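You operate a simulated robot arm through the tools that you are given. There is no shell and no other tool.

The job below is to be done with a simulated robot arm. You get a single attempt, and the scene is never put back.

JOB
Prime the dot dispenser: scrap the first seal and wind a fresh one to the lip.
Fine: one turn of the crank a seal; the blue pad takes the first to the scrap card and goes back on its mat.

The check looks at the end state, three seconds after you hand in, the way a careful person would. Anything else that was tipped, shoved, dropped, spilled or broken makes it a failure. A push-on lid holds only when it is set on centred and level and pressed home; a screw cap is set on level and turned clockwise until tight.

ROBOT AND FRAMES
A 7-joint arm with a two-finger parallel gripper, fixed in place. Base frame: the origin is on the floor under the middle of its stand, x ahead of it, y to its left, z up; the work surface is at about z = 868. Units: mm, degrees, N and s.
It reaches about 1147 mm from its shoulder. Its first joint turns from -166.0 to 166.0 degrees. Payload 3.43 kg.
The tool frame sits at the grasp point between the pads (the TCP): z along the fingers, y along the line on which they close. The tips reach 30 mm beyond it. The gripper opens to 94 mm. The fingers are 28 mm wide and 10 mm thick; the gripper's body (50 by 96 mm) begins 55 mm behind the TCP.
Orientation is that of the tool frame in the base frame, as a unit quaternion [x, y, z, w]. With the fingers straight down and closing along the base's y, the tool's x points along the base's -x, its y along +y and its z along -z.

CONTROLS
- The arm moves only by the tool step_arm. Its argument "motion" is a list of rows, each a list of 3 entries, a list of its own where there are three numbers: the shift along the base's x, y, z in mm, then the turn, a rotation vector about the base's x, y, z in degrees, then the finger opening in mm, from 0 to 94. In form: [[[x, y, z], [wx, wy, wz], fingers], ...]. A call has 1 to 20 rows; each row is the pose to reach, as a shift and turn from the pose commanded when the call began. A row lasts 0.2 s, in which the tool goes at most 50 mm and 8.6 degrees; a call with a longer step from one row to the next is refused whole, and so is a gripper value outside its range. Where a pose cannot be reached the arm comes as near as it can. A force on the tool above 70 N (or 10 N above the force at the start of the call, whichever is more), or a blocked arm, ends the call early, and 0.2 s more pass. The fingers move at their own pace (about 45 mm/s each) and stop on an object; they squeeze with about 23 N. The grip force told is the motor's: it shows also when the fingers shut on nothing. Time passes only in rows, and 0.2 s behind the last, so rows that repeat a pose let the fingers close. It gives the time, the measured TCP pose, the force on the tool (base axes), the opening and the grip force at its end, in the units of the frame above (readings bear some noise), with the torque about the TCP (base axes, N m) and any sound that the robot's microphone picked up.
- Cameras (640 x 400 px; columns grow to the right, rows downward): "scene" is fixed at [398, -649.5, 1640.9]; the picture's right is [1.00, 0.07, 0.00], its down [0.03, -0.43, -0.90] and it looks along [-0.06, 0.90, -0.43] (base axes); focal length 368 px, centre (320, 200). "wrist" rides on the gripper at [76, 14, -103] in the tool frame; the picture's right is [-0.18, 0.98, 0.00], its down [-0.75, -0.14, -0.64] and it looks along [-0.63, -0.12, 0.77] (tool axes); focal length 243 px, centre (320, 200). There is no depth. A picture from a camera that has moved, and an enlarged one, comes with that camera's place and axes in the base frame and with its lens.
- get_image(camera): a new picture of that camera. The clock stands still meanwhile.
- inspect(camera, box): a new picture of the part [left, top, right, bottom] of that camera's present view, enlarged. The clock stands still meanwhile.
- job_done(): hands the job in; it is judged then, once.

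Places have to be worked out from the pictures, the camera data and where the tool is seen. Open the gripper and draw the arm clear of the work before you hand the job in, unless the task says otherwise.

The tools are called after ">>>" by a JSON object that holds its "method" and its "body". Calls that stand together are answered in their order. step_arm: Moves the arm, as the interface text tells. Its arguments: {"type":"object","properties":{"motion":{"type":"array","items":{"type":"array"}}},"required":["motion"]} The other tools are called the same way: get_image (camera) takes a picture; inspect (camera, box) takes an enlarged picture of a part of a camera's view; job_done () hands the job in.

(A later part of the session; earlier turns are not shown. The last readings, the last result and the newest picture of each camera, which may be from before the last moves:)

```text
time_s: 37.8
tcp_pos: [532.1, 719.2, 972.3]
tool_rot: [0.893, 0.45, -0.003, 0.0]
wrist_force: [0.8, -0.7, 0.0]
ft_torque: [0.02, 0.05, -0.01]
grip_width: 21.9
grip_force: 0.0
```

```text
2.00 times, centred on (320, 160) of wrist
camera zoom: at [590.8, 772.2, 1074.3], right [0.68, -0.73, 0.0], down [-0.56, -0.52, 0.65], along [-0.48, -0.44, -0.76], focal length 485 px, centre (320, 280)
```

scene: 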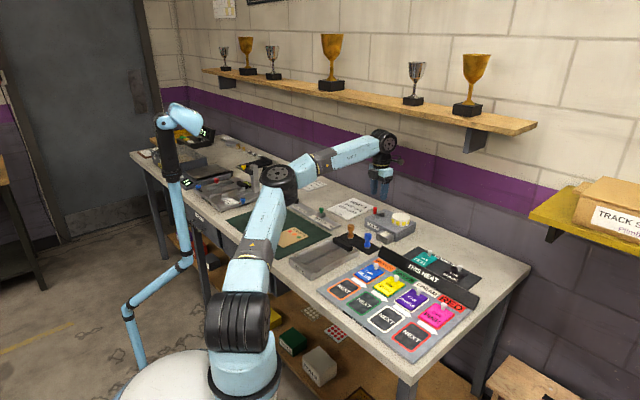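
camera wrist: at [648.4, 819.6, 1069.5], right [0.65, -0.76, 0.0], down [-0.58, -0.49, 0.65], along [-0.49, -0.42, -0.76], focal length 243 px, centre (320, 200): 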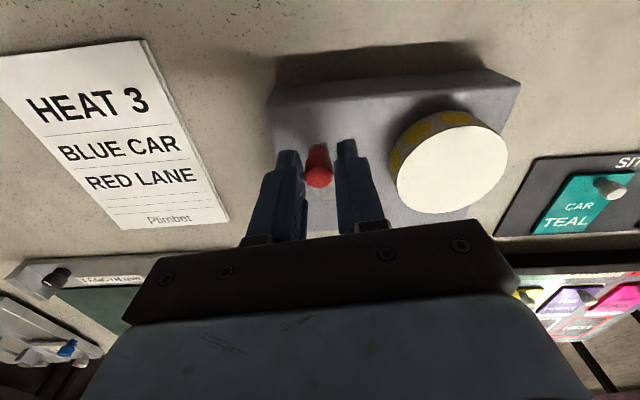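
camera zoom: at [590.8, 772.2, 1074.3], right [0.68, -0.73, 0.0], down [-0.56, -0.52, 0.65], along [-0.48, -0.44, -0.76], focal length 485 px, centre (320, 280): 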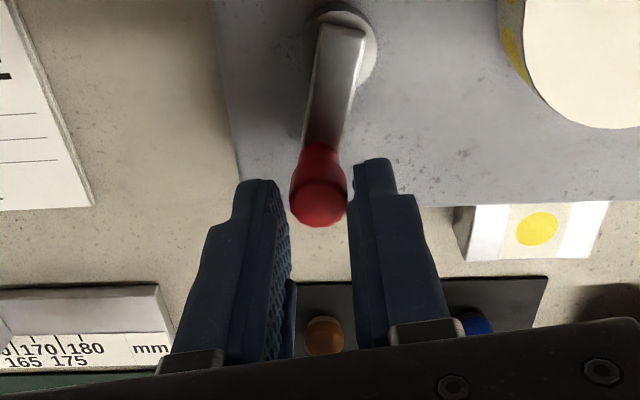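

A yellow seal has come onto the lip. I'll zoom in to see whether it's fully seated and where it sits.

>>> {"method": "inspect", "body": {"camera": "scene", "box": [370, 225, 402, 245]}}

>>> {"method": "inspect", "body": {"camera": "wrist", "box": [370, 145, 498, 225]}}

>>> {"method": "inspect", "body": {"camera": "scene", "box": [370, 198, 402, 218]}}

```text
16.00 times, centred on (386, 235) of scene
camera zoom: at [398.0, -649.5, 1640.9], right [1.0, 0.07, 0.0], down [0.03, -0.43, -0.9], along [-0.06, 0.9, -0.43], focal length 5888 px, centre (-736, -360)
```

zoom: 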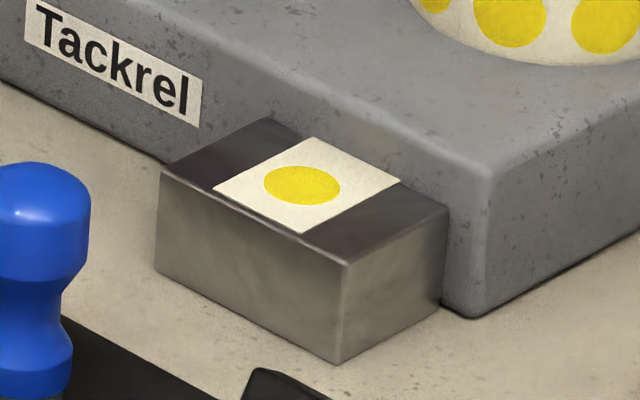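

```text
5.00 times, centred on (434, 185) of wrist
camera zoom: at [590.8, 772.2, 1074.3], right [0.68, -0.73, 0.0], down [-0.56, -0.52, 0.65], along [-0.48, -0.44, -0.76], focal length 1213 px, centre (-250, 275)
```

zoom: 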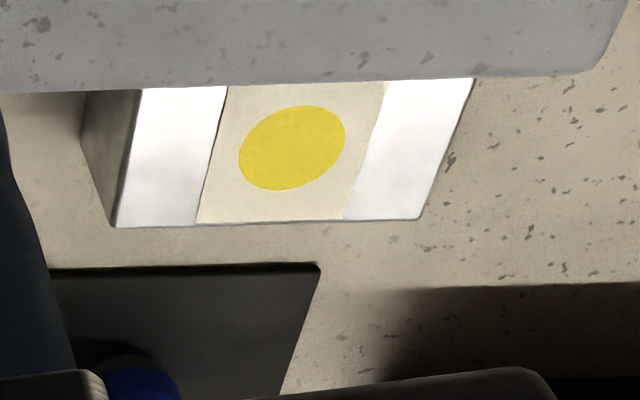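

```text
16.00 times, centred on (386, 208) of scene
camera zoom: at [398.0, -649.5, 1640.9], right [1.0, 0.07, 0.0], down [0.03, -0.43, -0.9], along [-0.06, 0.9, -0.43], focal length 5888 px, centre (-736, 72)
```

zoom: 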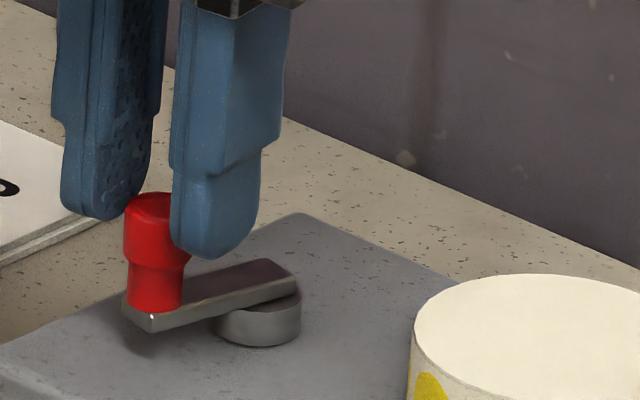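

The seal lies centred on the lip's backing paper. I complete the crank's turn to its home angle, then open and lift off.

>>> {"method": "step_arm", "body": {"motion": [[[-1.75, 3.0, 0], [0, 0, -3.5], 22], [[-3.2, 6.2, 0], [0, 0, -7], 22], [[-3.8, 7.9, 0], [0, 0, -9], 22], [[-3.8, 7.9, 0], [0, 0, -9], 22]]}}

>>> {"method": "inspect", "body": {"camera": "scene", "box": [340, 180, 440, 243]}}

```text
time_s: 38.8
tcp_pos: [528.0, 727.5, 970.7]
tool_rot: [0.926, 0.378, -0.003, -0.001]
wrist_force: [1.5, -0.2, -0.1]
ft_torque: [0.0, 0.01, -0.02]
grip_width: 22.1
grip_force: 0.2
```

```text
6.35 times, centred on (390, 212) of scene
camera zoom: at [398.0, -649.5, 1640.9], right [1.0, 0.07, 0.0], down [0.03, -0.43, -0.9], along [-0.06, 0.9, -0.43], focal length 2336 px, centre (-124, 127)
```

zoom: 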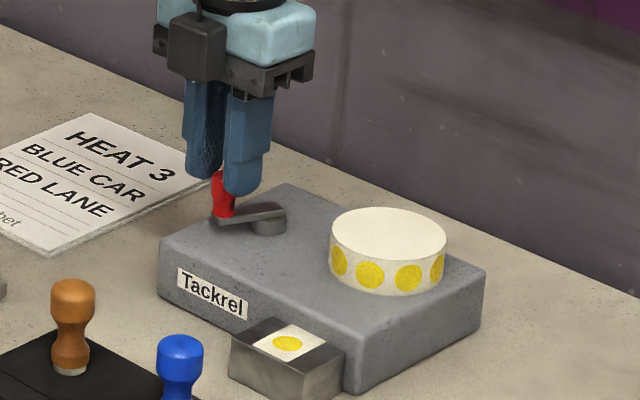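

The crank is back at its home angle and the seal is on the lip. I open, rise and travel toward the blue pad while unwinding the wrist.

>>> {"method": "step_arm", "body": {"motion": [[[0, 0, 0], [0, 0, 0], 36], [[0, 0, 0], [0, 0, 0], 50], [[0, 0, 20], [0, 0, 0], 50], [[0, 0, 45], [0, 0, 0], 50], [[0, 0, 70], [0, 0, 8.5], 50], [[-2, -11, 70], [0, 0, 17], 60], [[-4, -22, 70], [0, 0, 25.5], 60], [[-6, -33, 70], [0, 0, 34], 60], [[-8, -45, 70], [0, 0, 42.5], 60], [[-10, -57, 70], [0, 0, 51], 60], [[-12, -69, 70], [0, 0, 59.5], 60], [[-14, -81, 70], [0, 0, 68], 60], [[-16, -93, 70], [0, 0, 76.5], 60], [[-18, -105, 70], [0, 0, 85], 60], [[-20, -117, 70], [0, 0, 93.5], 60], [[-22, -129, 70], [0, 0, 102], 60], [[-24, -140, 70], [0, 0, 110.5], 60], [[-26, -150, 70], [0, 0, 119], 60], [[-29, -161, 70], [0, 0, 127.5], 60], [[-31, -171, 70], [0, 0, 136], 60]]}}

>>> {"method": "get_image", "body": {"camera": "wrist"}}

>>> {"method": "inspect", "body": {"camera": "scene", "box": [330, 190, 430, 253]}}

```text
time_s: 43.0
tcp_pos: [496.6, 556.6, 1043.5]
tool_rot: [-0.006, 1.0, -0.002, 0.002]
wrist_force: [-0.2, 0.0, 0.1]
ft_torque: [-0.05, -0.01, -0.01]
grip_width: 60.2
grip_force: 0.1
```

```text
taken
camera wrist: at [420.6, 570.2, 1144.7], right [0.17, 0.98, 0.0], down [0.75, -0.13, 0.65], along [0.64, -0.11, -0.76], focal length 243 px, centre (320, 200)
```

wrist: 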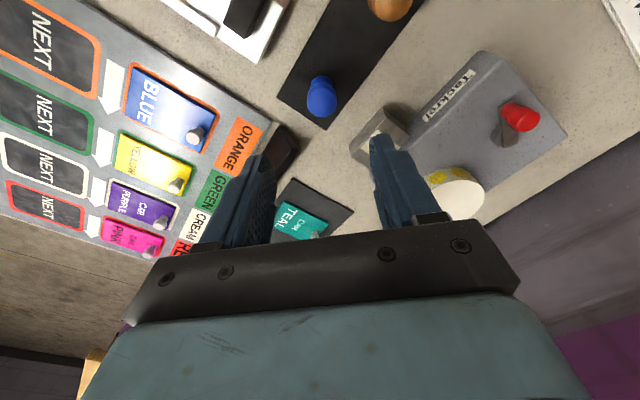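

```text
6.35 times, centred on (380, 222) of scene
camera zoom: at [398.0, -649.5, 1640.9], right [1.0, 0.07, 0.0], down [0.03, -0.43, -0.9], along [-0.06, 0.9, -0.43], focal length 2336 px, centre (-61, 64)
```

zoom: 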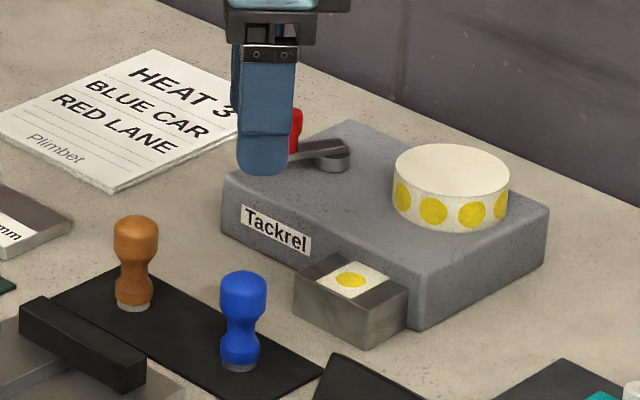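

Now near the blue pad with the wrist at yaw ≈ 0. I'll enlarge the pad from both cameras to measure its position and height.

>>> {"method": "inspect", "body": {"camera": "wrist", "box": [270, 50, 398, 130]}}

>>> {"method": "inspect", "body": {"camera": "scene", "box": [352, 226, 384, 254]}}

```text
5.00 times, centred on (334, 90) of wrist
camera zoom: at [420.6, 570.2, 1144.7], right [0.17, 0.98, 0.0], down [0.75, -0.13, 0.65], along [0.64, -0.11, -0.76], focal length 1213 px, centre (250, 750)
```

zoom: 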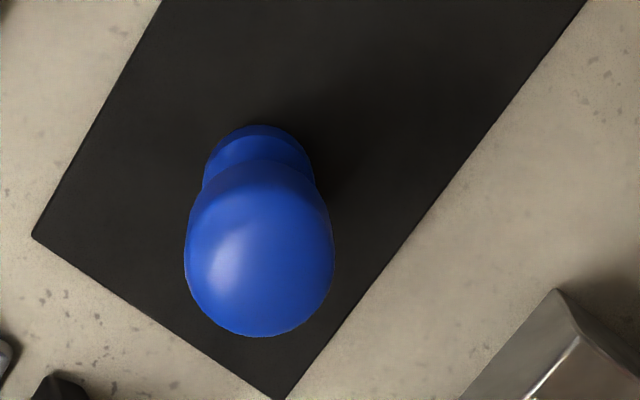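

```text
14.29 times, centred on (368, 240) of scene
camera zoom: at [398.0, -649.5, 1640.9], right [1.0, 0.07, 0.0], down [0.03, -0.43, -0.9], along [-0.06, 0.9, -0.43], focal length 5257 px, centre (-366, -371)
```

zoom: 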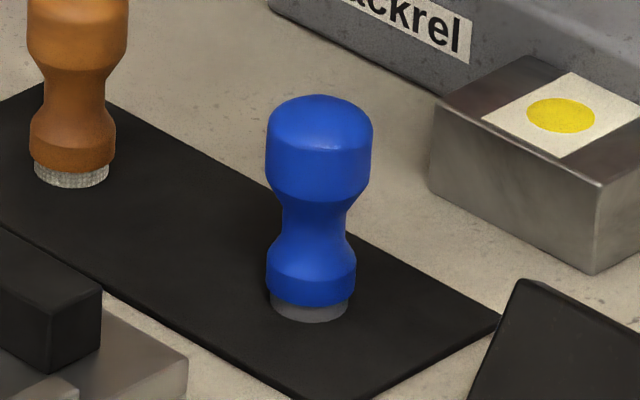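

The blue pad stands at about (495.5, 559), base z≈871, bulb (28 mm wide) centred near z≈915. I rotate to yaw 47° (closing along the dispenser's front face), centre over it and lower to just above it.

>>> {"method": "step_arm", "body": {"motion": [[[-1, 2, 0], [0, 0, 8], 50], [[-1, 2, -10], [0, 0, 16], 46], [[-1, 2, -25], [0, 0, 24], 46], [[-1, 2, -40], [0, 0, 32], 46], [[-1, 2, -55], [0, 0, 40], 46], [[-1, 2, -70], [0, 0, 46.7], 46], [[-1, 2, -80], [0, 0, 46.7], 46], [[-1, 2, -80], [0, 0, 46.7], 46], [[-1, 2, -80], [0, 0, 46.7], 46]]}}

>>> {"method": "get_image", "body": {"camera": "wrist"}}

>>> {"method": "inspect", "body": {"camera": "wrist", "box": [220, 80, 420, 205]}}

>>> {"method": "inspect", "body": {"camera": "scene", "box": [330, 190, 410, 250]}}

```text
time_s: 45.0
tcp_pos: [496.7, 558.5, 962.4]
tool_rot: [-0.401, 0.916, -0.001, 0.004]
wrist_force: [0.6, -0.1, 0.5]
ft_torque: [0.01, 0.03, -0.02]
grip_width: 46.1
grip_force: 0.0
```

```text
taken
camera wrist: at [433.7, 512.2, 1064.0], right [-0.6, 0.8, 0.0], down [0.61, 0.46, 0.65], along [0.52, 0.38, -0.76], focal length 243 px, centre (320, 200)
```

wrist: 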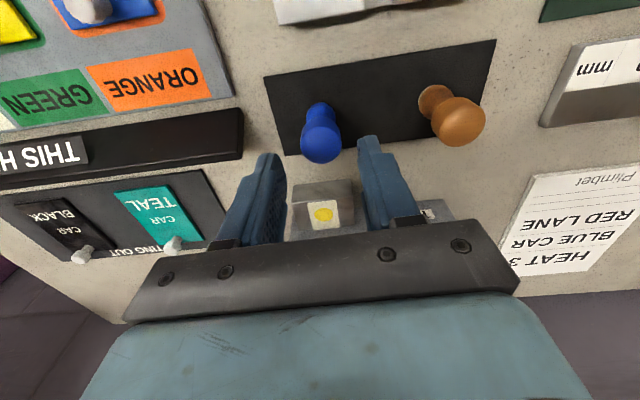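

```text
3.20 times, centred on (320, 142) of wrist
camera zoom: at [433.7, 512.2, 1064.0], right [-0.6, 0.8, 0.0], down [0.61, 0.46, 0.65], along [0.52, 0.38, -0.76], focal length 776 px, centre (320, 384)
```

zoom: 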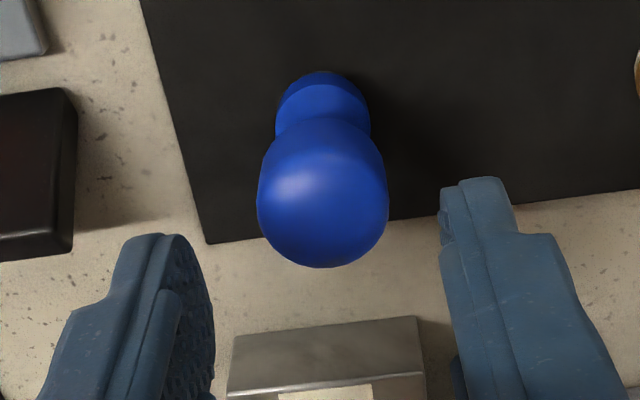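

```text
6.67 times, centred on (370, 220) of scene
camera zoom: at [398.0, -649.5, 1640.9], right [1.0, 0.07, 0.0], down [0.03, -0.43, -0.9], along [-0.06, 0.9, -0.43], focal length 2453 px, centre (-13, 67)
```

zoom: 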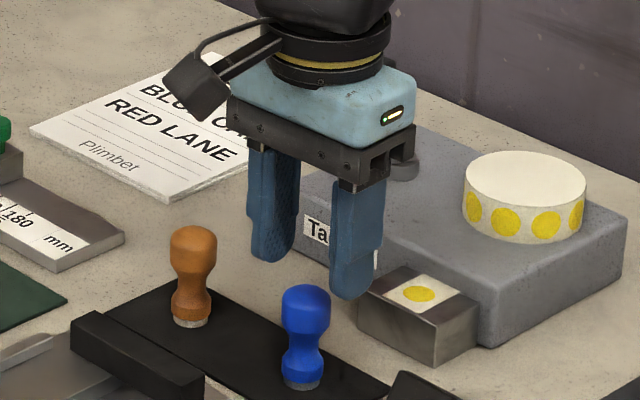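

The pad is centred between the open fingers within about 3 mm. I nudge onto it, lower to TCP z≈917 so the pads span the bulb, and close.

>>> {"method": "step_arm", "body": {"motion": [[[-1.7, -1.2, 0], [0, 0, 0], 46], [[-1.7, -1.2, -15], [0, 0, 0], 46], [[-1.7, -1.2, -30], [0, 0, 0], 46], [[-1.7, -1.2, -40], [0, 0, 0], 46], [[-1.7, -1.2, -45], [0, 0, 0], 46], [[-1.7, -1.2, -45], [0, 0, 0], 46]]}}

>>> {"method": "inspect", "body": {"camera": "wrist", "box": [220, 80, 420, 205]}}

>>> {"method": "inspect", "body": {"camera": "scene", "box": [340, 205, 404, 253]}}

```text
time_s: 46.4
tcp_pos: [494.2, 557.5, 916.4]
tool_rot: [-0.401, 0.916, 0.0, 0.003]
wrist_force: [0.3, 0.0, 0.7]
ft_torque: [-0.02, -0.02, 0.01]
grip_width: 45.9
grip_force: 0.1
```

```text
3.20 times, centred on (320, 142) of wrist
camera zoom: at [432.4, 510.7, 1017.9], right [-0.6, 0.8, 0.0], down [0.61, 0.46, 0.65], along [0.52, 0.38, -0.76], focal length 776 px, centre (320, 384)
```

zoom: 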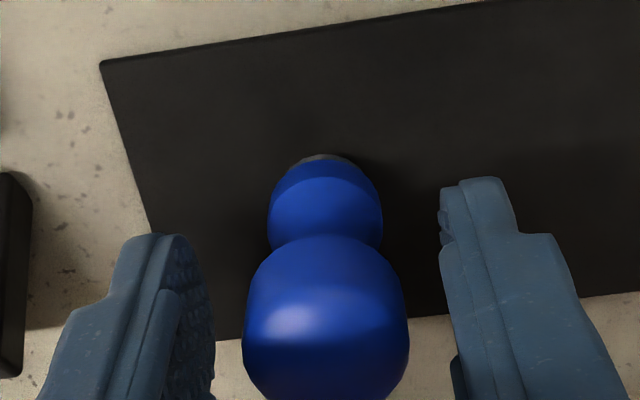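

```text
8.33 times, centred on (372, 229) of scene
camera zoom: at [398.0, -649.5, 1640.9], right [1.0, 0.07, 0.0], down [0.03, -0.43, -0.9], along [-0.06, 0.9, -0.43], focal length 3066 px, centre (-113, -42)
```

zoom: 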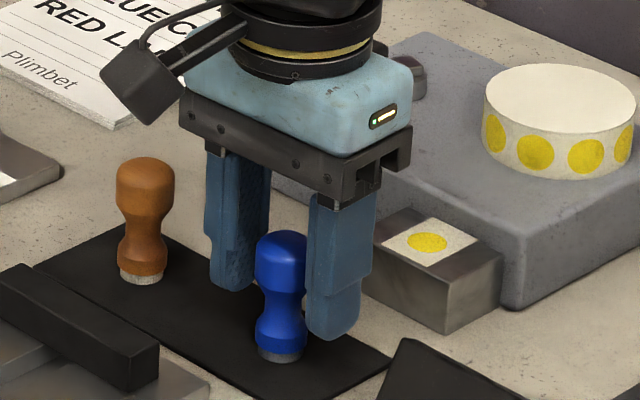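

The fingers straddle the bulb symmetrically, about 14 mm above the mat. I close to grip the pad.

>>> {"method": "step_arm", "body": {"motion": [[[0, 0, 0], [0, 0, 0], 38], [[0, 0, 0], [0, 0, 0], 30], [[0, 0, 0], [0, 0, 0], 22], [[0, 0, 0], [0, 0, 0], 22], [[0, 0, 0], [0, 0, 0], 22]]}}

>>> {"method": "inspect", "body": {"camera": "scene", "box": [340, 205, 404, 253]}}

>>> {"method": "inspect", "body": {"camera": "wrist", "box": [220, 80, 420, 205]}}

```text
time_s: 47.6
tcp_pos: [494.3, 557.8, 917.1]
tool_rot: [-0.4, 0.917, 0.0, 0.002]
wrist_force: [-0.7, -0.1, 1.2]
ft_torque: [0.06, 0.04, -0.05]
grip_width: 27.3
grip_force: 23.0
```

```text
8.33 times, centred on (372, 229) of scene
camera zoom: at [398.0, -649.5, 1640.9], right [1.0, 0.07, 0.0], down [0.03, -0.43, -0.9], along [-0.06, 0.9, -0.43], focal length 3066 px, centre (-113, -42)
```

zoom: 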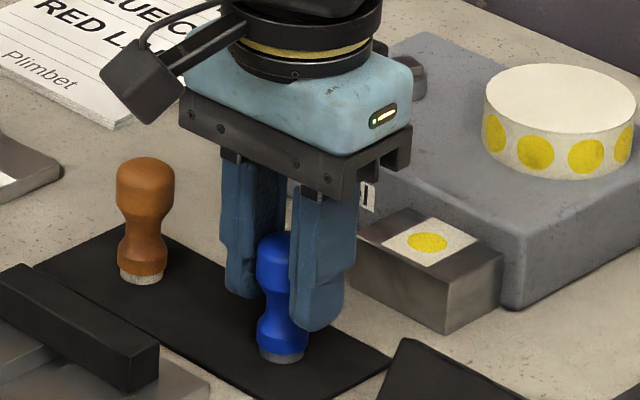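

```text
3.20 times, centred on (320, 142) of wrist
camera zoom: at [432.4, 510.8, 1018.1], right [-0.6, 0.8, 0.0], down [0.61, 0.46, 0.65], along [0.52, 0.38, -0.76], focal length 776 px, centre (320, 384)
```

zoom: 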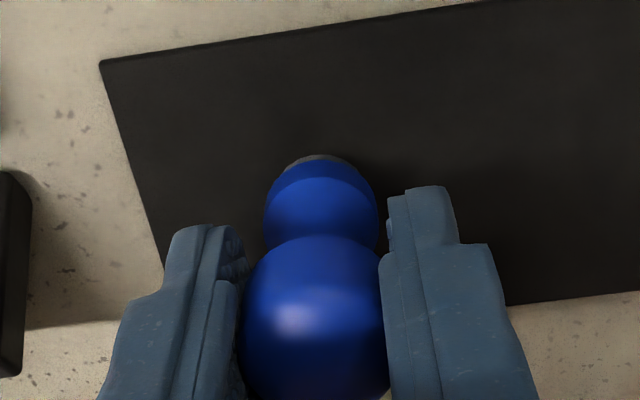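

The pad is gripped at 27.3 mm width with 23 N. I lift it straight up 70 mm and carry it over to above the lip, near (565.5, 617.5).

>>> {"method": "step_arm", "body": {"motion": [[[0, 0, 5], [0, 0, 0], 22], [[0, 0, 15], [0, 0, 0], 22], [[0, 0, 30], [0, 0, 0], 22], [[0, 0, 50], [0, 0, 0], 22], [[0, 0, 70], [0, 0, 0], 22], [[15, 12, 70], [0, 0, 0], 22], [[32, 27, 70], [0, 0, 0], 22], [[50, 42, 70], [0, 0, 0], 22], [[64, 54, 70], [0, 0, 0], 22], [[71.2, 59.8, 70], [0, 0, 0], 22], [[71.2, 59.8, 70], [0, 0, 0], 22], [[71.2, 59.8, 70], [0, 0, 0], 22]]}}

>>> {"method": "inspect", "body": {"camera": "wrist", "box": [220, 40, 420, 205]}}

>>> {"method": "inspect", "body": {"camera": "scene", "box": [350, 195, 430, 250]}}

```text
time_s: 50.2
tcp_pos: [564.0, 616.1, 987.5]
tool_rot: [-0.4, 0.916, 0.001, 0.003]
wrist_force: [-0.4, -0.8, -1.8]
ft_torque: [-0.02, 0.01, -0.01]
grip_width: 26.8
grip_force: 22.4
```

```text
2.42 times, centred on (320, 122) of wrist
camera zoom: at [502.3, 570.0, 1089.6], right [-0.6, 0.8, 0.0], down [0.61, 0.46, 0.65], along [0.52, 0.38, -0.76], focal length 588 px, centre (320, 388)
```

zoom: 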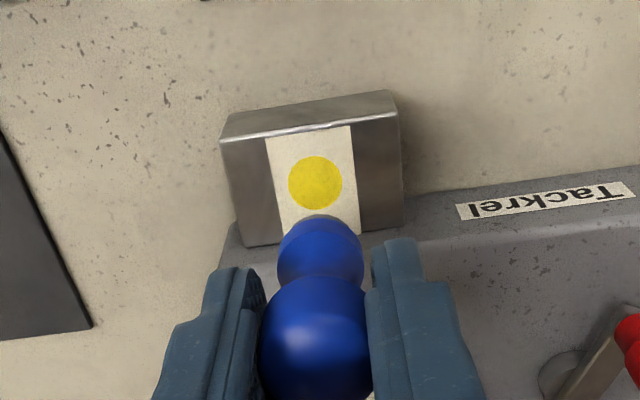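

```text
7.27 times, centred on (390, 222) of scene
camera zoom: at [398.0, -649.5, 1640.9], right [1.0, 0.07, 0.0], down [0.03, -0.43, -0.9], along [-0.06, 0.9, -0.43], focal length 2676 px, centre (-189, 36)
```

zoom: 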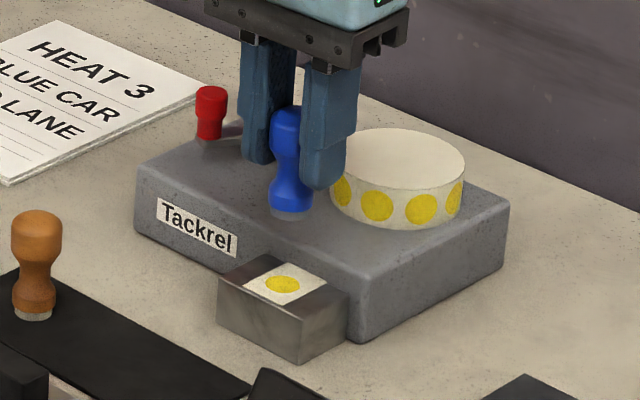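

The pad hangs upright over the lip; measured offsets between foot and seal are only a few mm but height-sensitive. I lower to several mm above the seal, where both views can be compared directly.

>>> {"method": "step_arm", "body": {"motion": [[[0.5, 0, -10], [0, 0, 0], 22], [[1, 0, -20], [0, 0, 0], 22], [[1, 0, -30], [0, 0, 0], 22], [[1, 0, -36], [0, 0, 0], 22], [[1, 0, -36], [0, 0, 0], 22], [[1, 0, -36], [0, 0, 0], 22]]}}

>>> {"method": "inspect", "body": {"camera": "wrist", "box": [220, 80, 420, 205]}}

>>> {"method": "inspect", "body": {"camera": "scene", "box": [370, 218, 410, 246]}}

```text
time_s: 51.6
tcp_pos: [566.6, 616.6, 950.7]
tool_rot: [-0.4, 0.916, 0.0, 0.002]
wrist_force: [0.4, -0.6, -1.1]
ft_torque: [0.03, 0.01, 0.0]
grip_width: 27.2
grip_force: 23.6
```

```text
3.20 times, centred on (320, 142) of wrist
camera zoom: at [503.8, 570.2, 1052.3], right [-0.6, 0.8, 0.0], down [0.61, 0.46, 0.65], along [0.52, 0.38, -0.76], focal length 776 px, centre (320, 384)
```

zoom: 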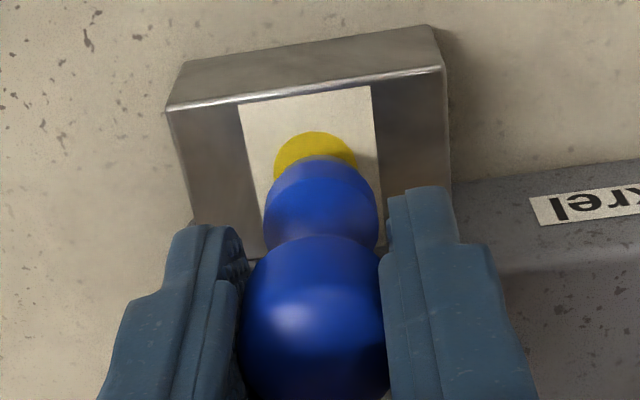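

```text
14.29 times, centred on (390, 232) of scene
camera zoom: at [398.0, -649.5, 1640.9], right [1.0, 0.07, 0.0], down [0.03, -0.43, -0.9], along [-0.06, 0.9, -0.43], focal length 5257 px, centre (-680, -257)
```

zoom: 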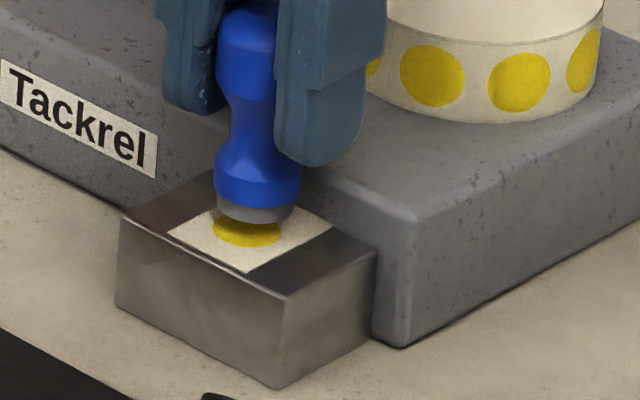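

The foot hovers about 9–10 mm over the seal, needing a shift of roughly (-1.2, -1.3) mm. I apply that, lower 7 mm and check the reading.

>>> {"method": "step_arm", "body": {"motion": [[[-1.2, -1.3, 0], [0, 0, 0], 22], [[-1.2, -1.3, -2], [0, 0, 0], 22], [[-1.2, -1.3, -4], [0, 0, 0], 22], [[-1.2, -1.3, -6], [0, 0, 0], 22], [[-1.2, -1.3, -7], [0, 0, 0], 22], [[-1.2, -1.3, -7], [0, 0, 0], 22]]}}

>>> {"method": "inspect", "body": {"camera": "scene", "box": [370, 218, 410, 246]}}

>>> {"method": "inspect", "body": {"camera": "wrist", "box": [220, 80, 420, 205]}}

```text
time_s: 53.0
tcp_pos: [565.0, 615.3, 945.0]
tool_rot: [-0.401, 0.916, 0.0, 0.003]
wrist_force: [-0.5, 0.3, -0.7]
ft_torque: [0.0, -0.01, 0.01]
grip_width: 27.0
grip_force: 23.1
```

```text
14.29 times, centred on (390, 232) of scene
camera zoom: at [398.0, -649.5, 1640.9], right [1.0, 0.07, 0.0], down [0.03, -0.43, -0.9], along [-0.06, 0.9, -0.43], focal length 5257 px, centre (-680, -257)
```

zoom: 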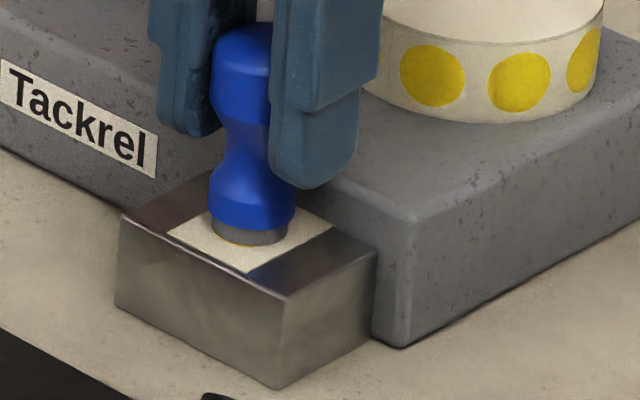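

```text
3.20 times, centred on (320, 142) of wrist
camera zoom: at [502.7, 569.0, 1045.9], right [-0.6, 0.8, 0.0], down [0.61, 0.46, 0.65], along [0.52, 0.38, -0.76], focal length 776 px, centre (320, 384)
```

zoom: 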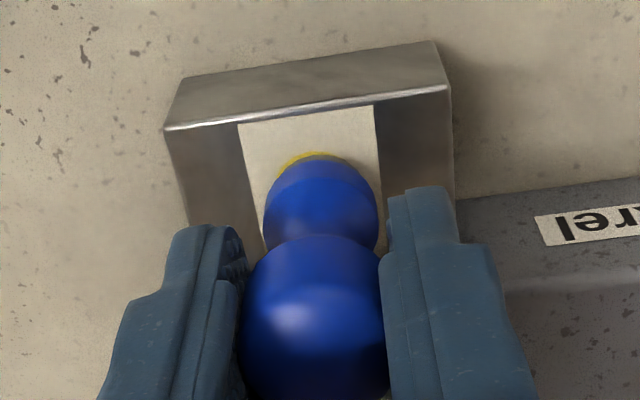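

The foot is almost exactly over the seal and a few mm above it. I lower in 1 mm steps to feel the contact.

>>> {"method": "step_arm", "body": {"motion": [[[0.3, -0.6, -1], [0, 0, 0], 22], [[0.3, -0.6, -2], [0, 0, 0], 22], [[0.3, -0.6, -3], [0, 0, 0], 22], [[0.3, -0.6, -3], [0, 0, 0], 22]]}}

>>> {"method": "inspect", "body": {"camera": "scene", "box": [370, 218, 410, 246]}}

```text
time_s: 54.0
tcp_pos: [565.7, 616.3, 943.6]
tool_rot: [-0.4, 0.917, 0.001, 0.004]
wrist_force: [1.0, 6.3, 15.1]
ft_torque: [0.39, -0.01, 0.01]
grip_width: 27.0
grip_force: 23.3
```

```text
14.29 times, centred on (390, 232) of scene
camera zoom: at [398.0, -649.5, 1640.9], right [1.0, 0.07, 0.0], down [0.03, -0.43, -0.9], along [-0.06, 0.9, -0.43], focal length 5257 px, centre (-680, -257)
```

zoom: 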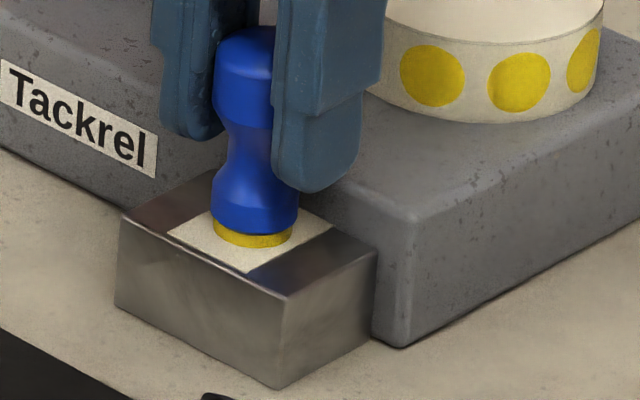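

Contact made at about 15 N and the pad's foot has turned yellow, so it has taken the seal. I lift straight up and check that the lip is blank.

>>> {"method": "step_arm", "body": {"motion": [[[0, 0, 4], [0, 0, 0], 22], [[0, 0, 12], [0, 0, 0], 22], [[0, 0, 25], [0, 0, 0], 22], [[0, 0, 45], [0, 0, 0], 22], [[0, 0, 65], [0, 0, 0], 22], [[0, 0, 65], [0, 0, 0], 22]]}}

>>> {"method": "inspect", "body": {"camera": "scene", "box": [350, 195, 430, 250]}}

>>> {"method": "get_image", "body": {"camera": "wrist"}}

>>> {"method": "inspect", "body": {"camera": "scene", "box": [230, 190, 340, 260]}}

```text
time_s: 55.4
tcp_pos: [564.6, 613.4, 1007.1]
tool_rot: [-0.4, 0.916, 0.0, 0.003]
wrist_force: [0.5, 0.2, -1.0]
ft_torque: [0.0, 0.0, -0.02]
grip_width: 27.2
grip_force: 23.2
```

```text
7.27 times, centred on (390, 222) of scene
camera zoom: at [398.0, -649.5, 1640.9], right [1.0, 0.07, 0.0], down [0.03, -0.43, -0.9], along [-0.06, 0.9, -0.43], focal length 2676 px, centre (-189, 36)
```

zoom: 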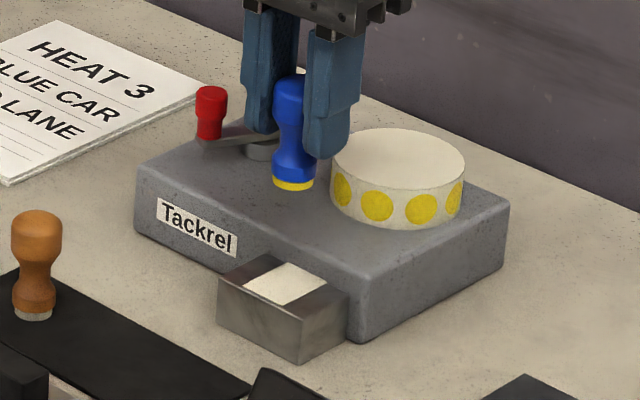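

```text
taken
camera wrist: at [502.3, 567.4, 1109.2], right [-0.6, 0.8, 0.0], down [0.61, 0.46, 0.65], along [0.52, 0.38, -0.76], focal length 243 px, centre (320, 200)
```

wrist: 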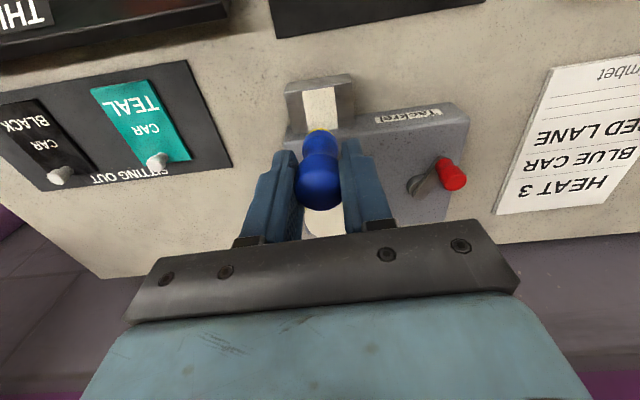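

```text
5.71 times, centred on (285, 225) of scene
camera zoom: at [398.0, -649.5, 1640.9], right [1.0, 0.07, 0.0], down [0.03, -0.43, -0.9], along [-0.06, 0.9, -0.43], focal length 2103 px, centre (520, 57)
```

zoom: 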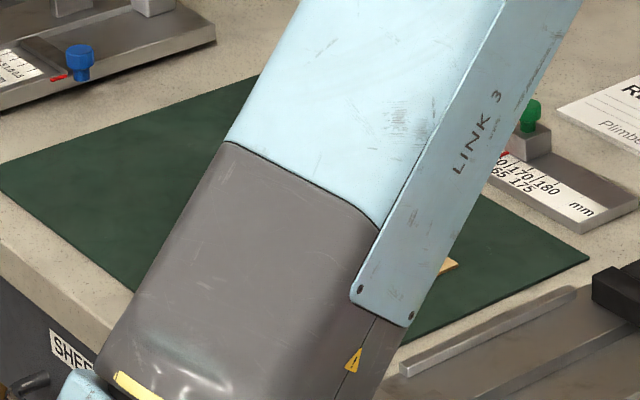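

The lip is blank and the seal rides on the pad. The OLD DOTS card lies around (185, 614) with free space in its half nearest (160, 588); I carry the pad high over there.

>>> {"method": "step_arm", "body": {"motion": [[[-10, 0, 10], [0, 0, 0], 22], [[-35, -2, 20], [0, 0, 0], 22], [[-70, -4, 25], [0, 0, 0], 22], [[-105, -6, 25], [0, 0, 0], 22], [[-140, -8, 25], [0, 0, 0], 22], [[-175, -10, 25], [0, 0, 0], 22], [[-210, -12, 25], [0, 0, 0], 22], [[-245, -14, 25], [0, 0, 0], 22], [[-280, -16, 25], [0, 0, 0], 22], [[-315, -18, 25], [0, 0, 0], 22], [[-345, -20, 25], [0, 0, 0], 22], [[-375, -22, 25], [0, 0, 0], 22], [[-390, -23, 25], [0, 0, 0], 22], [[-390, -23, 25], [0, 0, 0], 22]]}}

>>> {"method": "get_image", "body": {"camera": "wrist"}}

>>> {"method": "get_image", "body": {"camera": "scene"}}

```text
time_s: 58.4
tcp_pos: [178.7, 591.5, 1033.7]
tool_rot: [-0.4, 0.916, 0.0, 0.003]
wrist_force: [1.0, 0.2, -0.3]
ft_torque: [-0.03, 0.01, 0.02]
grip_width: 27.3
grip_force: 23.3
```

```text
taken
camera wrist: at [114.6, 544.5, 1134.0], right [-0.6, 0.8, 0.0], down [0.61, 0.46, 0.65], along [0.52, 0.38, -0.76], focal length 243 px, centre (320, 200)
```

wrist: 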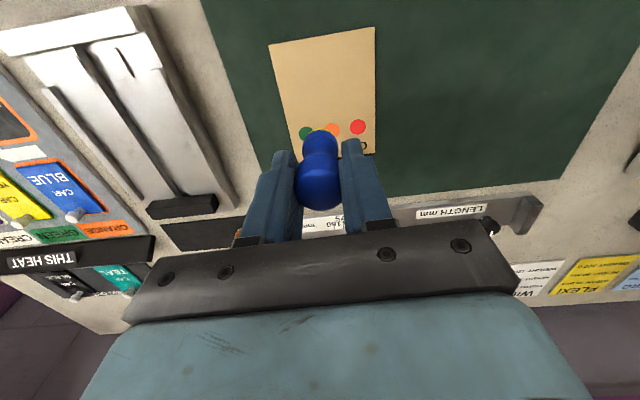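

```text
taken
```

scene: 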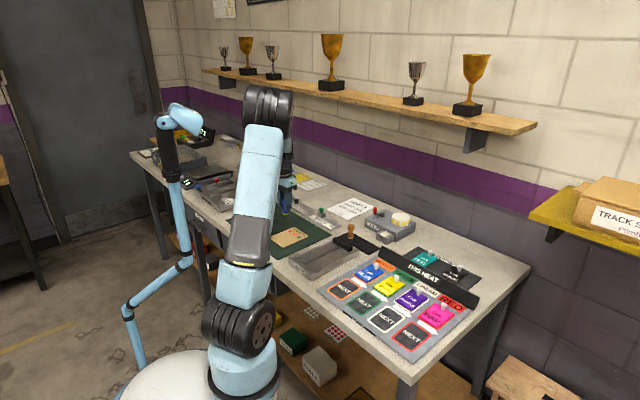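

The wrist view places the card's free area centred at about (164, 590), well clear of the three old dots. I shift there and lower to about 10 mm above the card.

>>> {"method": "step_arm", "body": {"motion": [[[-7, 0, 0], [0, 0, 0], 22], [[-13.5, -1, -10], [0, 0, 0], 22], [[-13.5, -1, -30], [0, 0, 0], 22], [[-13.5, -1, -50], [0, 0, 0], 22], [[-13.5, -1, -70], [0, 0, 0], 22], [[-13.5, -1, -90], [0, 0, 0], 22], [[-13.5, -1, -105], [0, 0, 0], 22], [[-13.5, -1, -105], [0, 0, 0], 22], [[-13.5, -1, -105], [0, 0, 0], 22]]}}

>>> {"method": "get_image", "body": {"camera": "wrist"}}

>>> {"method": "inspect", "body": {"camera": "scene", "box": [250, 190, 350, 260]}}

```text
time_s: 60.4
tcp_pos: [161.6, 589.7, 927.0]
tool_rot: [-0.401, 0.916, -0.001, 0.003]
wrist_force: [0.3, 1.0, -0.9]
ft_torque: [0.0, 0.01, 0.0]
grip_width: 27.1
grip_force: 23.4
```

```text
taken
camera wrist: at [98.6, 543.4, 1029.1], right [-0.6, 0.8, 0.0], down [0.61, 0.46, 0.65], along [0.52, 0.38, -0.76], focal length 243 px, centre (320, 200)
```

wrist: 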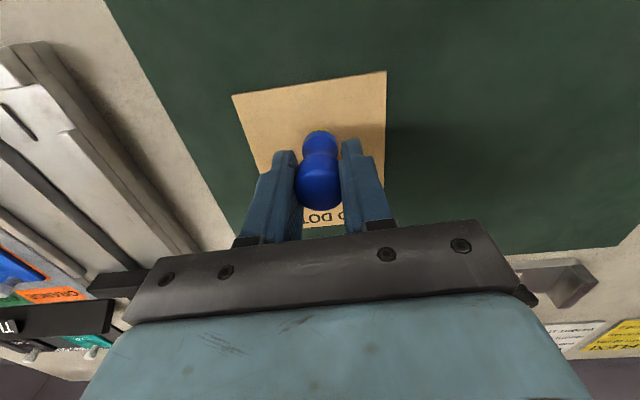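

```text
5.71 times, centred on (300, 225) of scene
camera zoom: at [398.0, -649.5, 1640.9], right [1.0, 0.07, 0.0], down [0.03, -0.43, -0.9], along [-0.06, 0.9, -0.43], focal length 2103 px, centre (434, 57)
```

zoom: 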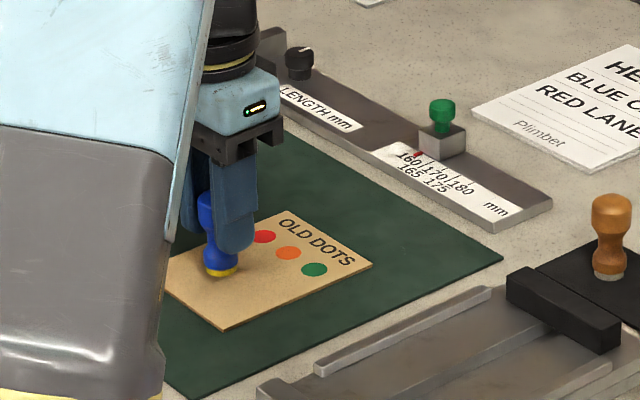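

The pad is above the blank half of the card, well clear of edges and old dots. I lower 8 mm gently and check the force.

>>> {"method": "step_arm", "body": {"motion": [[[0, 0, -3], [0, 0, 0], 22], [[0, 0, -6], [0, 0, 0], 22], [[0, 0, -8], [0, 0, 0], 22], [[0, 0, -8], [0, 0, 0], 22]]}}

>>> {"method": "inspect", "body": {"camera": "scene", "box": [265, 215, 325, 253]}}

```text
time_s: 61.4
tcp_pos: [162.7, 591.2, 918.8]
tool_rot: [-0.4, 0.916, 0.001, 0.003]
wrist_force: [0.8, 0.6, 0.5]
ft_torque: [0.04, 0.02, 0.01]
grip_width: 27.2
grip_force: 22.6
```

```text
10.53 times, centred on (295, 234) of scene
camera zoom: at [398.0, -649.5, 1640.9], right [1.0, 0.07, 0.0], down [0.03, -0.43, -0.9], along [-0.06, 0.9, -0.43], focal length 3873 px, centre (583, -158)
```

zoom: 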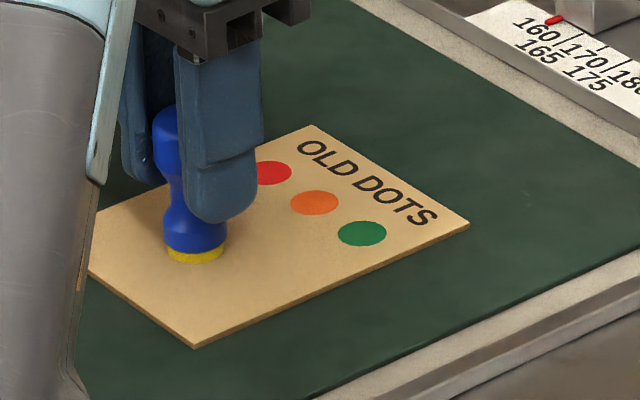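

Almost touching, still no force. I step down 2 mm more and read the contact.

>>> {"method": "step_arm", "body": {"motion": [[[0, 0, -1], [0, 0, 0], 22], [[0, 0, -2], [0, 0, 0], 22], [[0, 0, -2], [0, 0, 0], 22]]}}

>>> {"method": "inspect", "body": {"camera": "scene", "box": [265, 215, 325, 253]}}

```text
time_s: 62.2
tcp_pos: [162.6, 591.5, 917.7]
tool_rot: [-0.4, 0.917, 0.0, 0.004]
wrist_force: [0.1, 2.1, 16.7]
ft_torque: [0.2, 0.05, 0.01]
grip_width: 27.1
grip_force: 23.0
```

```text
10.53 times, centred on (295, 234) of scene
camera zoom: at [398.0, -649.5, 1640.9], right [1.0, 0.07, 0.0], down [0.03, -0.43, -0.9], along [-0.06, 0.9, -0.43], focal length 3873 px, centre (583, -158)
```

zoom: 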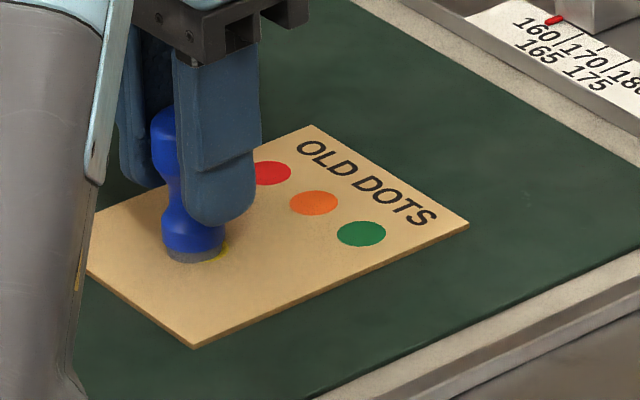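

Pressed at about 17 N: the foot is grey again and yellow shows on the card beneath it. I lift straight up.

>>> {"method": "step_arm", "body": {"motion": [[[0, 0, 4], [0, 0, 0], 22], [[0, 0, 12], [0, 0, 0], 22], [[0, 0, 30], [0, 0, 0], 22], [[0, 0, 55], [0, 0, 0], 22], [[0, 0, 85], [0, 0, 0], 22], [[0, 0, 85], [0, 0, 0], 22]]}}

>>> {"method": "inspect", "body": {"camera": "scene", "box": [250, 190, 350, 260]}}

>>> {"method": "get_image", "body": {"camera": "wrist"}}

```text
time_s: 63.6
tcp_pos: [162.8, 591.2, 1003.3]
tool_rot: [-0.401, 0.916, -0.001, 0.003]
wrist_force: [0.1, 0.3, 0.1]
ft_torque: [-0.02, 0.03, 0.01]
grip_width: 26.8
grip_force: 23.0
```

```text
5.71 times, centred on (300, 225) of scene
camera zoom: at [398.0, -649.5, 1640.9], right [1.0, 0.07, 0.0], down [0.03, -0.43, -0.9], along [-0.06, 0.9, -0.43], focal length 2103 px, centre (434, 57)
```

zoom: 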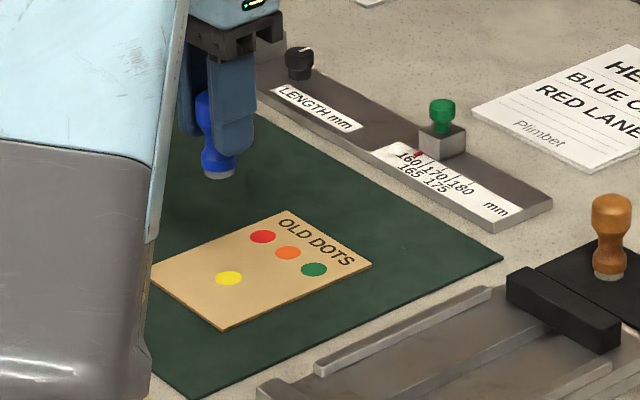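

```text
taken
camera wrist: at [100.3, 544.8, 1104.1], right [-0.6, 0.8, 0.0], down [0.61, 0.46, 0.65], along [0.52, 0.38, -0.76], focal length 243 px, centre (320, 200)
```

wrist: 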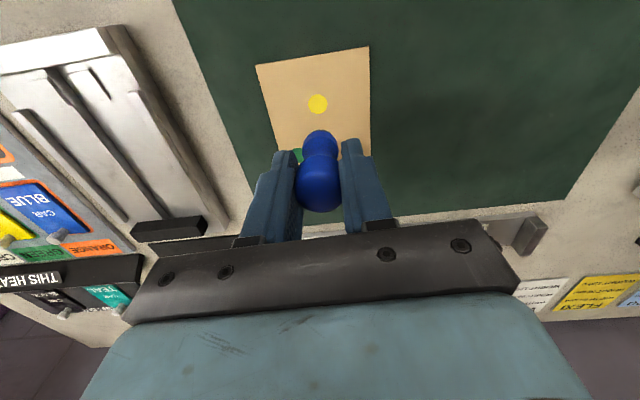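

The yellow seal is now on the blank part of the scrap card, clear of the other dots. I carry the pad back to exactly where it stood on its mat, hovering first.

>>> {"method": "step_arm", "body": {"motion": [[[10, -1, 5], [0, 0, 0], 22], [[40, -4, 8], [0, 0, 0], 22], [[77, -8, 8], [0, 0, 0], 22], [[114, -12, 8], [0, 0, 0], 22], [[151, -16, 8], [0, 0, 0], 22], [[188, -20, 8], [0, 0, 0], 22], [[225, -24, 8], [0, 0, 0], 22], [[262, -28, 8], [0, 0, 0], 22], [[295, -31, 8], [0, 0, 0], 22], [[320, -33, 5], [0, 0, 0], 22], [[332.2, -33.9, 0], [0, 0, 0], 22], [[332.2, -33.9, -25], [0, 0, 0], 22], [[332.2, -33.9, -50], [0, 0, 0], 22], [[332.2, -33.9, -70], [0, 0, 0], 22], [[332.2, -33.9, -70], [0, 0, 0], 22], [[332.2, -33.9, -70], [0, 0, 0], 22]]}}

>>> {"method": "inspect", "body": {"camera": "scene", "box": [340, 205, 404, 253]}}

>>> {"method": "inspect", "body": {"camera": "wrist", "box": [220, 60, 420, 205]}}

```text
time_s: 67.0
tcp_pos: [494.4, 555.7, 930.8]
tool_rot: [-0.401, 0.916, -0.001, 0.003]
wrist_force: [-0.5, -0.3, -0.6]
ft_torque: [-0.02, -0.03, 0.01]
grip_width: 27.1
grip_force: 23.2
```

```text
8.33 times, centred on (372, 229) of scene
camera zoom: at [398.0, -649.5, 1640.9], right [1.0, 0.07, 0.0], down [0.03, -0.43, -0.9], along [-0.06, 0.9, -0.43], focal length 3066 px, centre (-113, -42)
```

zoom: 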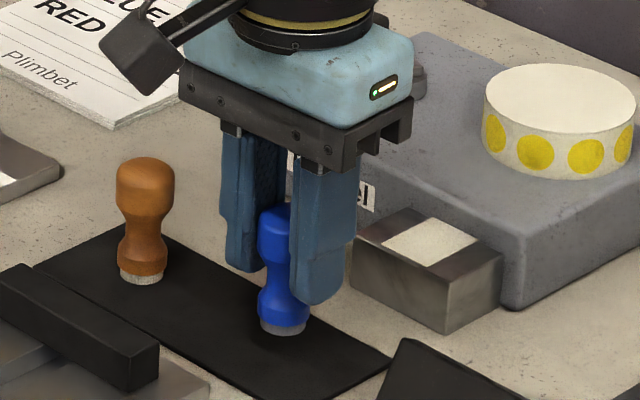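

```text
2.76 times, centred on (320, 132) of wrist
camera zoom: at [431.7, 509.7, 1032.6], right [-0.6, 0.8, 0.0], down [0.61, 0.46, 0.65], along [0.52, 0.38, -0.76], focal length 669 px, centre (320, 386)
```

zoom: 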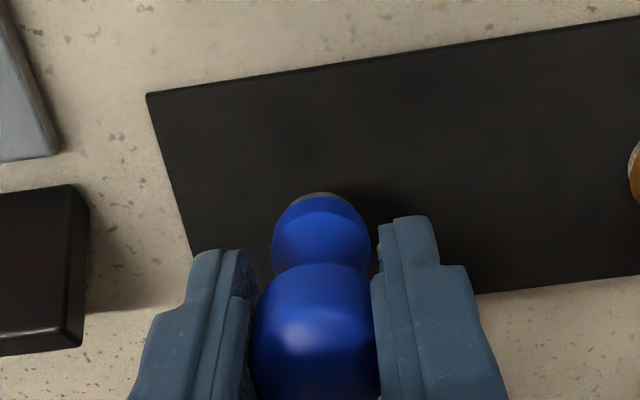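

The pad hovers about 14 mm over its old spot, upright. I lower 12 mm and check for contact.

>>> {"method": "step_arm", "body": {"motion": [[[0, 0, -4], [0, 0, 0], 22], [[0, 0, -8], [0, 0, 0], 22], [[0, 0, -11], [0, 0, 0], 22], [[0, 0, -12], [0, 0, 0], 22], [[0, 0, -12], [0, 0, 0], 22]]}}

>>> {"method": "step_arm", "body": {"motion": [[[0, 0, -1], [0, 0, 0], 22], [[0, 0, -1], [0, 0, 0], 22]]}}

>>> {"method": "inspect", "body": {"camera": "scene", "box": [340, 205, 404, 253]}}

```text
time_s: 68.2
tcp_pos: [493.7, 558.3, 919.3]
tool_rot: [-0.4, 0.917, 0.001, 0.002]
wrist_force: [0.1, 0.8, -1.6]
ft_torque: [0.0, 0.0, -0.02]
grip_width: 26.8
grip_force: 22.7
```

```text
time_s: 68.8
tcp_pos: [494.9, 557.8, 918.5]
tool_rot: [-0.4, 0.916, 0.0, 0.003]
wrist_force: [-0.1, -0.1, -1.1]
ft_torque: [0.0, -0.01, 0.01]
grip_width: 26.9
grip_force: 22.8
```

```text
8.33 times, centred on (372, 229) of scene
camera zoom: at [398.0, -649.5, 1640.9], right [1.0, 0.07, 0.0], down [0.03, -0.43, -0.9], along [-0.06, 0.9, -0.43], focal length 3066 px, centre (-113, -42)
```

zoom: 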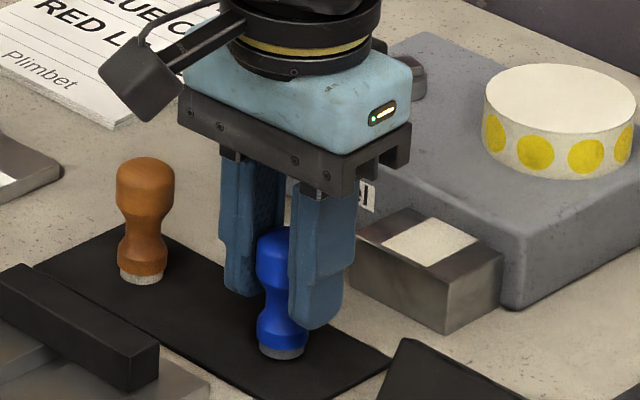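

Not quite touching yet (force about -1 N). I go down another 1 mm, which is the original grasp height, and look at the force.

>>> {"method": "step_arm", "body": {"motion": [[[0, 0, -1], [0, 0, 0], 22], [[0, 0, -1], [0, 0, 0], 22]]}}

```text
time_s: 69.4
tcp_pos: [493.2, 555.9, 917.2]
tool_rot: [-0.399, 0.917, 0.0, 0.003]
wrist_force: [-0.4, -0.4, -0.5]
ft_torque: [-0.03, -0.01, -0.01]
grip_width: 27.1
grip_force: 23.0
```

Still no clear contact. One more half-millimetre step at a time.

>>> {"method": "step_arm", "body": {"motion": [[[0, 0, -0.7], [0, 0, 0], 22], [[0, 0, -0.7], [0, 0, 0], 22]]}}

```text
time_s: 70.0
tcp_pos: [494.2, 555.6, 917.3]
tool_rot: [-0.4, 0.916, 0.0, 0.003]
wrist_force: [-0.3, 0.7, -0.5]
ft_torque: [0.01, 0.01, 0.0]
grip_width: 27.1
grip_force: 23.1
```

Still reading free; the pad may have slid up a touch in the fingers during pressing. I step down further.

>>> {"method": "step_arm", "body": {"motion": [[[0, 0, -0.8], [0, 0, 0], 22], [[0, 0, -0.8], [0, 0, 0], 22]]}}

>>> {"method": "inspect", "body": {"camera": "scene", "box": [356, 235, 380, 250]}}

```text
time_s: 70.6
tcp_pos: [494.0, 556.9, 916.2]
tool_rot: [-0.4, 0.917, 0.0, 0.003]
wrist_force: [0.5, -0.4, -0.5]
ft_torque: [0.01, 0.02, -0.04]
grip_width: 26.8
grip_force: 23.2
```

```text
16.00 times, centred on (368, 242) of scene
camera zoom: at [398.0, -649.5, 1640.9], right [1.0, 0.07, 0.0], down [0.03, -0.43, -0.9], along [-0.06, 0.9, -0.43], focal length 5888 px, centre (-448, -480)
```

zoom: 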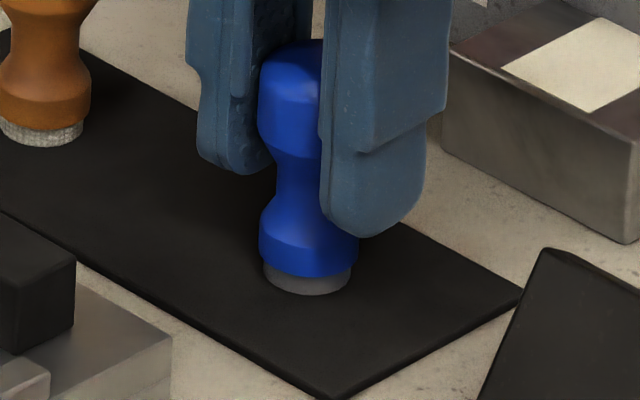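

Still no contact force, so the remaining gap must be about a millimetre. I continue down in small steps.

>>> {"method": "step_arm", "body": {"motion": [[[0, 0, -0.8], [0, 0, 0], 22], [[0, 0, -0.8], [0, 0, 0], 22]]}}

```text
time_s: 71.2
tcp_pos: [494.2, 557.2, 915.2]
tool_rot: [-0.4, 0.916, 0.0, 0.002]
wrist_force: [0.8, -0.4, -0.1]
ft_torque: [0.0, 0.02, -0.02]
grip_width: 27.1
grip_force: 22.6
```

>>> {"method": "step_arm", "body": {"motion": [[[0, 0, -0.8], [0, 0, 0], 22], [[0, 0, -0.8], [0, 0, 0], 22]]}}

```text
time_s: 71.8
tcp_pos: [495.0, 557.4, 914.9]
tool_rot: [-0.4, 0.917, 0.0, 0.004]
wrist_force: [2.0, -0.6, 5.7]
ft_torque: [-0.01, -0.07, 0.03]
grip_width: 27.1
grip_force: 23.0
```

Contact at 5.7 N: the pad stands on the mat. I open the fingers gradually, then check before rising.

>>> {"method": "step_arm", "body": {"motion": [[[0, 0, 0], [0, 0, 0], 29], [[0, 0, 0], [0, 0, 0], 33], [[0, 0, 0], [0, 0, 0], 40], [[0, 0, 0], [0, 0, 0], 46], [[0, 0, 0], [0, 0, 0], 46]]}}

>>> {"method": "inspect", "body": {"camera": "scene", "box": [340, 205, 404, 253]}}

>>> {"method": "inspect", "body": {"camera": "wrist", "box": [220, 60, 420, 205]}}

```text
time_s: 73.0
tcp_pos: [494.4, 556.6, 915.3]
tool_rot: [-0.4, 0.916, 0.001, 0.003]
wrist_force: [-0.6, 0.4, -0.7]
ft_torque: [-0.01, 0.01, -0.02]
grip_width: 45.8
grip_force: 0.0
```

```text
8.33 times, centred on (372, 229) of scene
camera zoom: at [398.0, -649.5, 1640.9], right [1.0, 0.07, 0.0], down [0.03, -0.43, -0.9], along [-0.06, 0.9, -0.43], focal length 3066 px, centre (-113, -42)
```

zoom: 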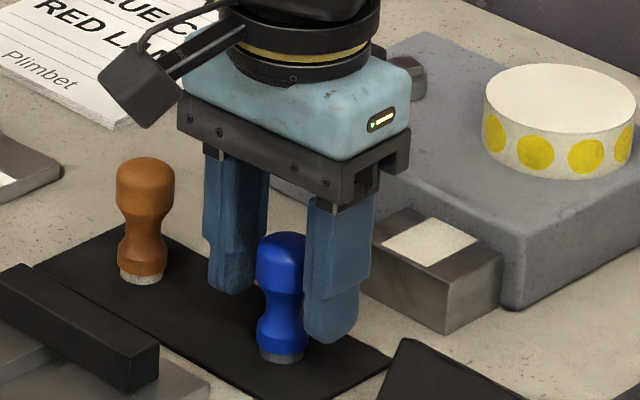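

```text
2.76 times, centred on (320, 132) of wrist
camera zoom: at [431.7, 510.1, 1016.6], right [-0.6, 0.8, 0.0], down [0.61, 0.46, 0.65], along [0.52, 0.38, -0.76], focal length 669 px, centre (320, 386)
```

zoom: 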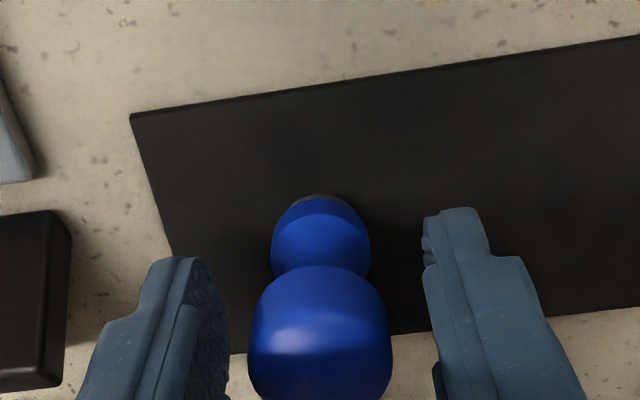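

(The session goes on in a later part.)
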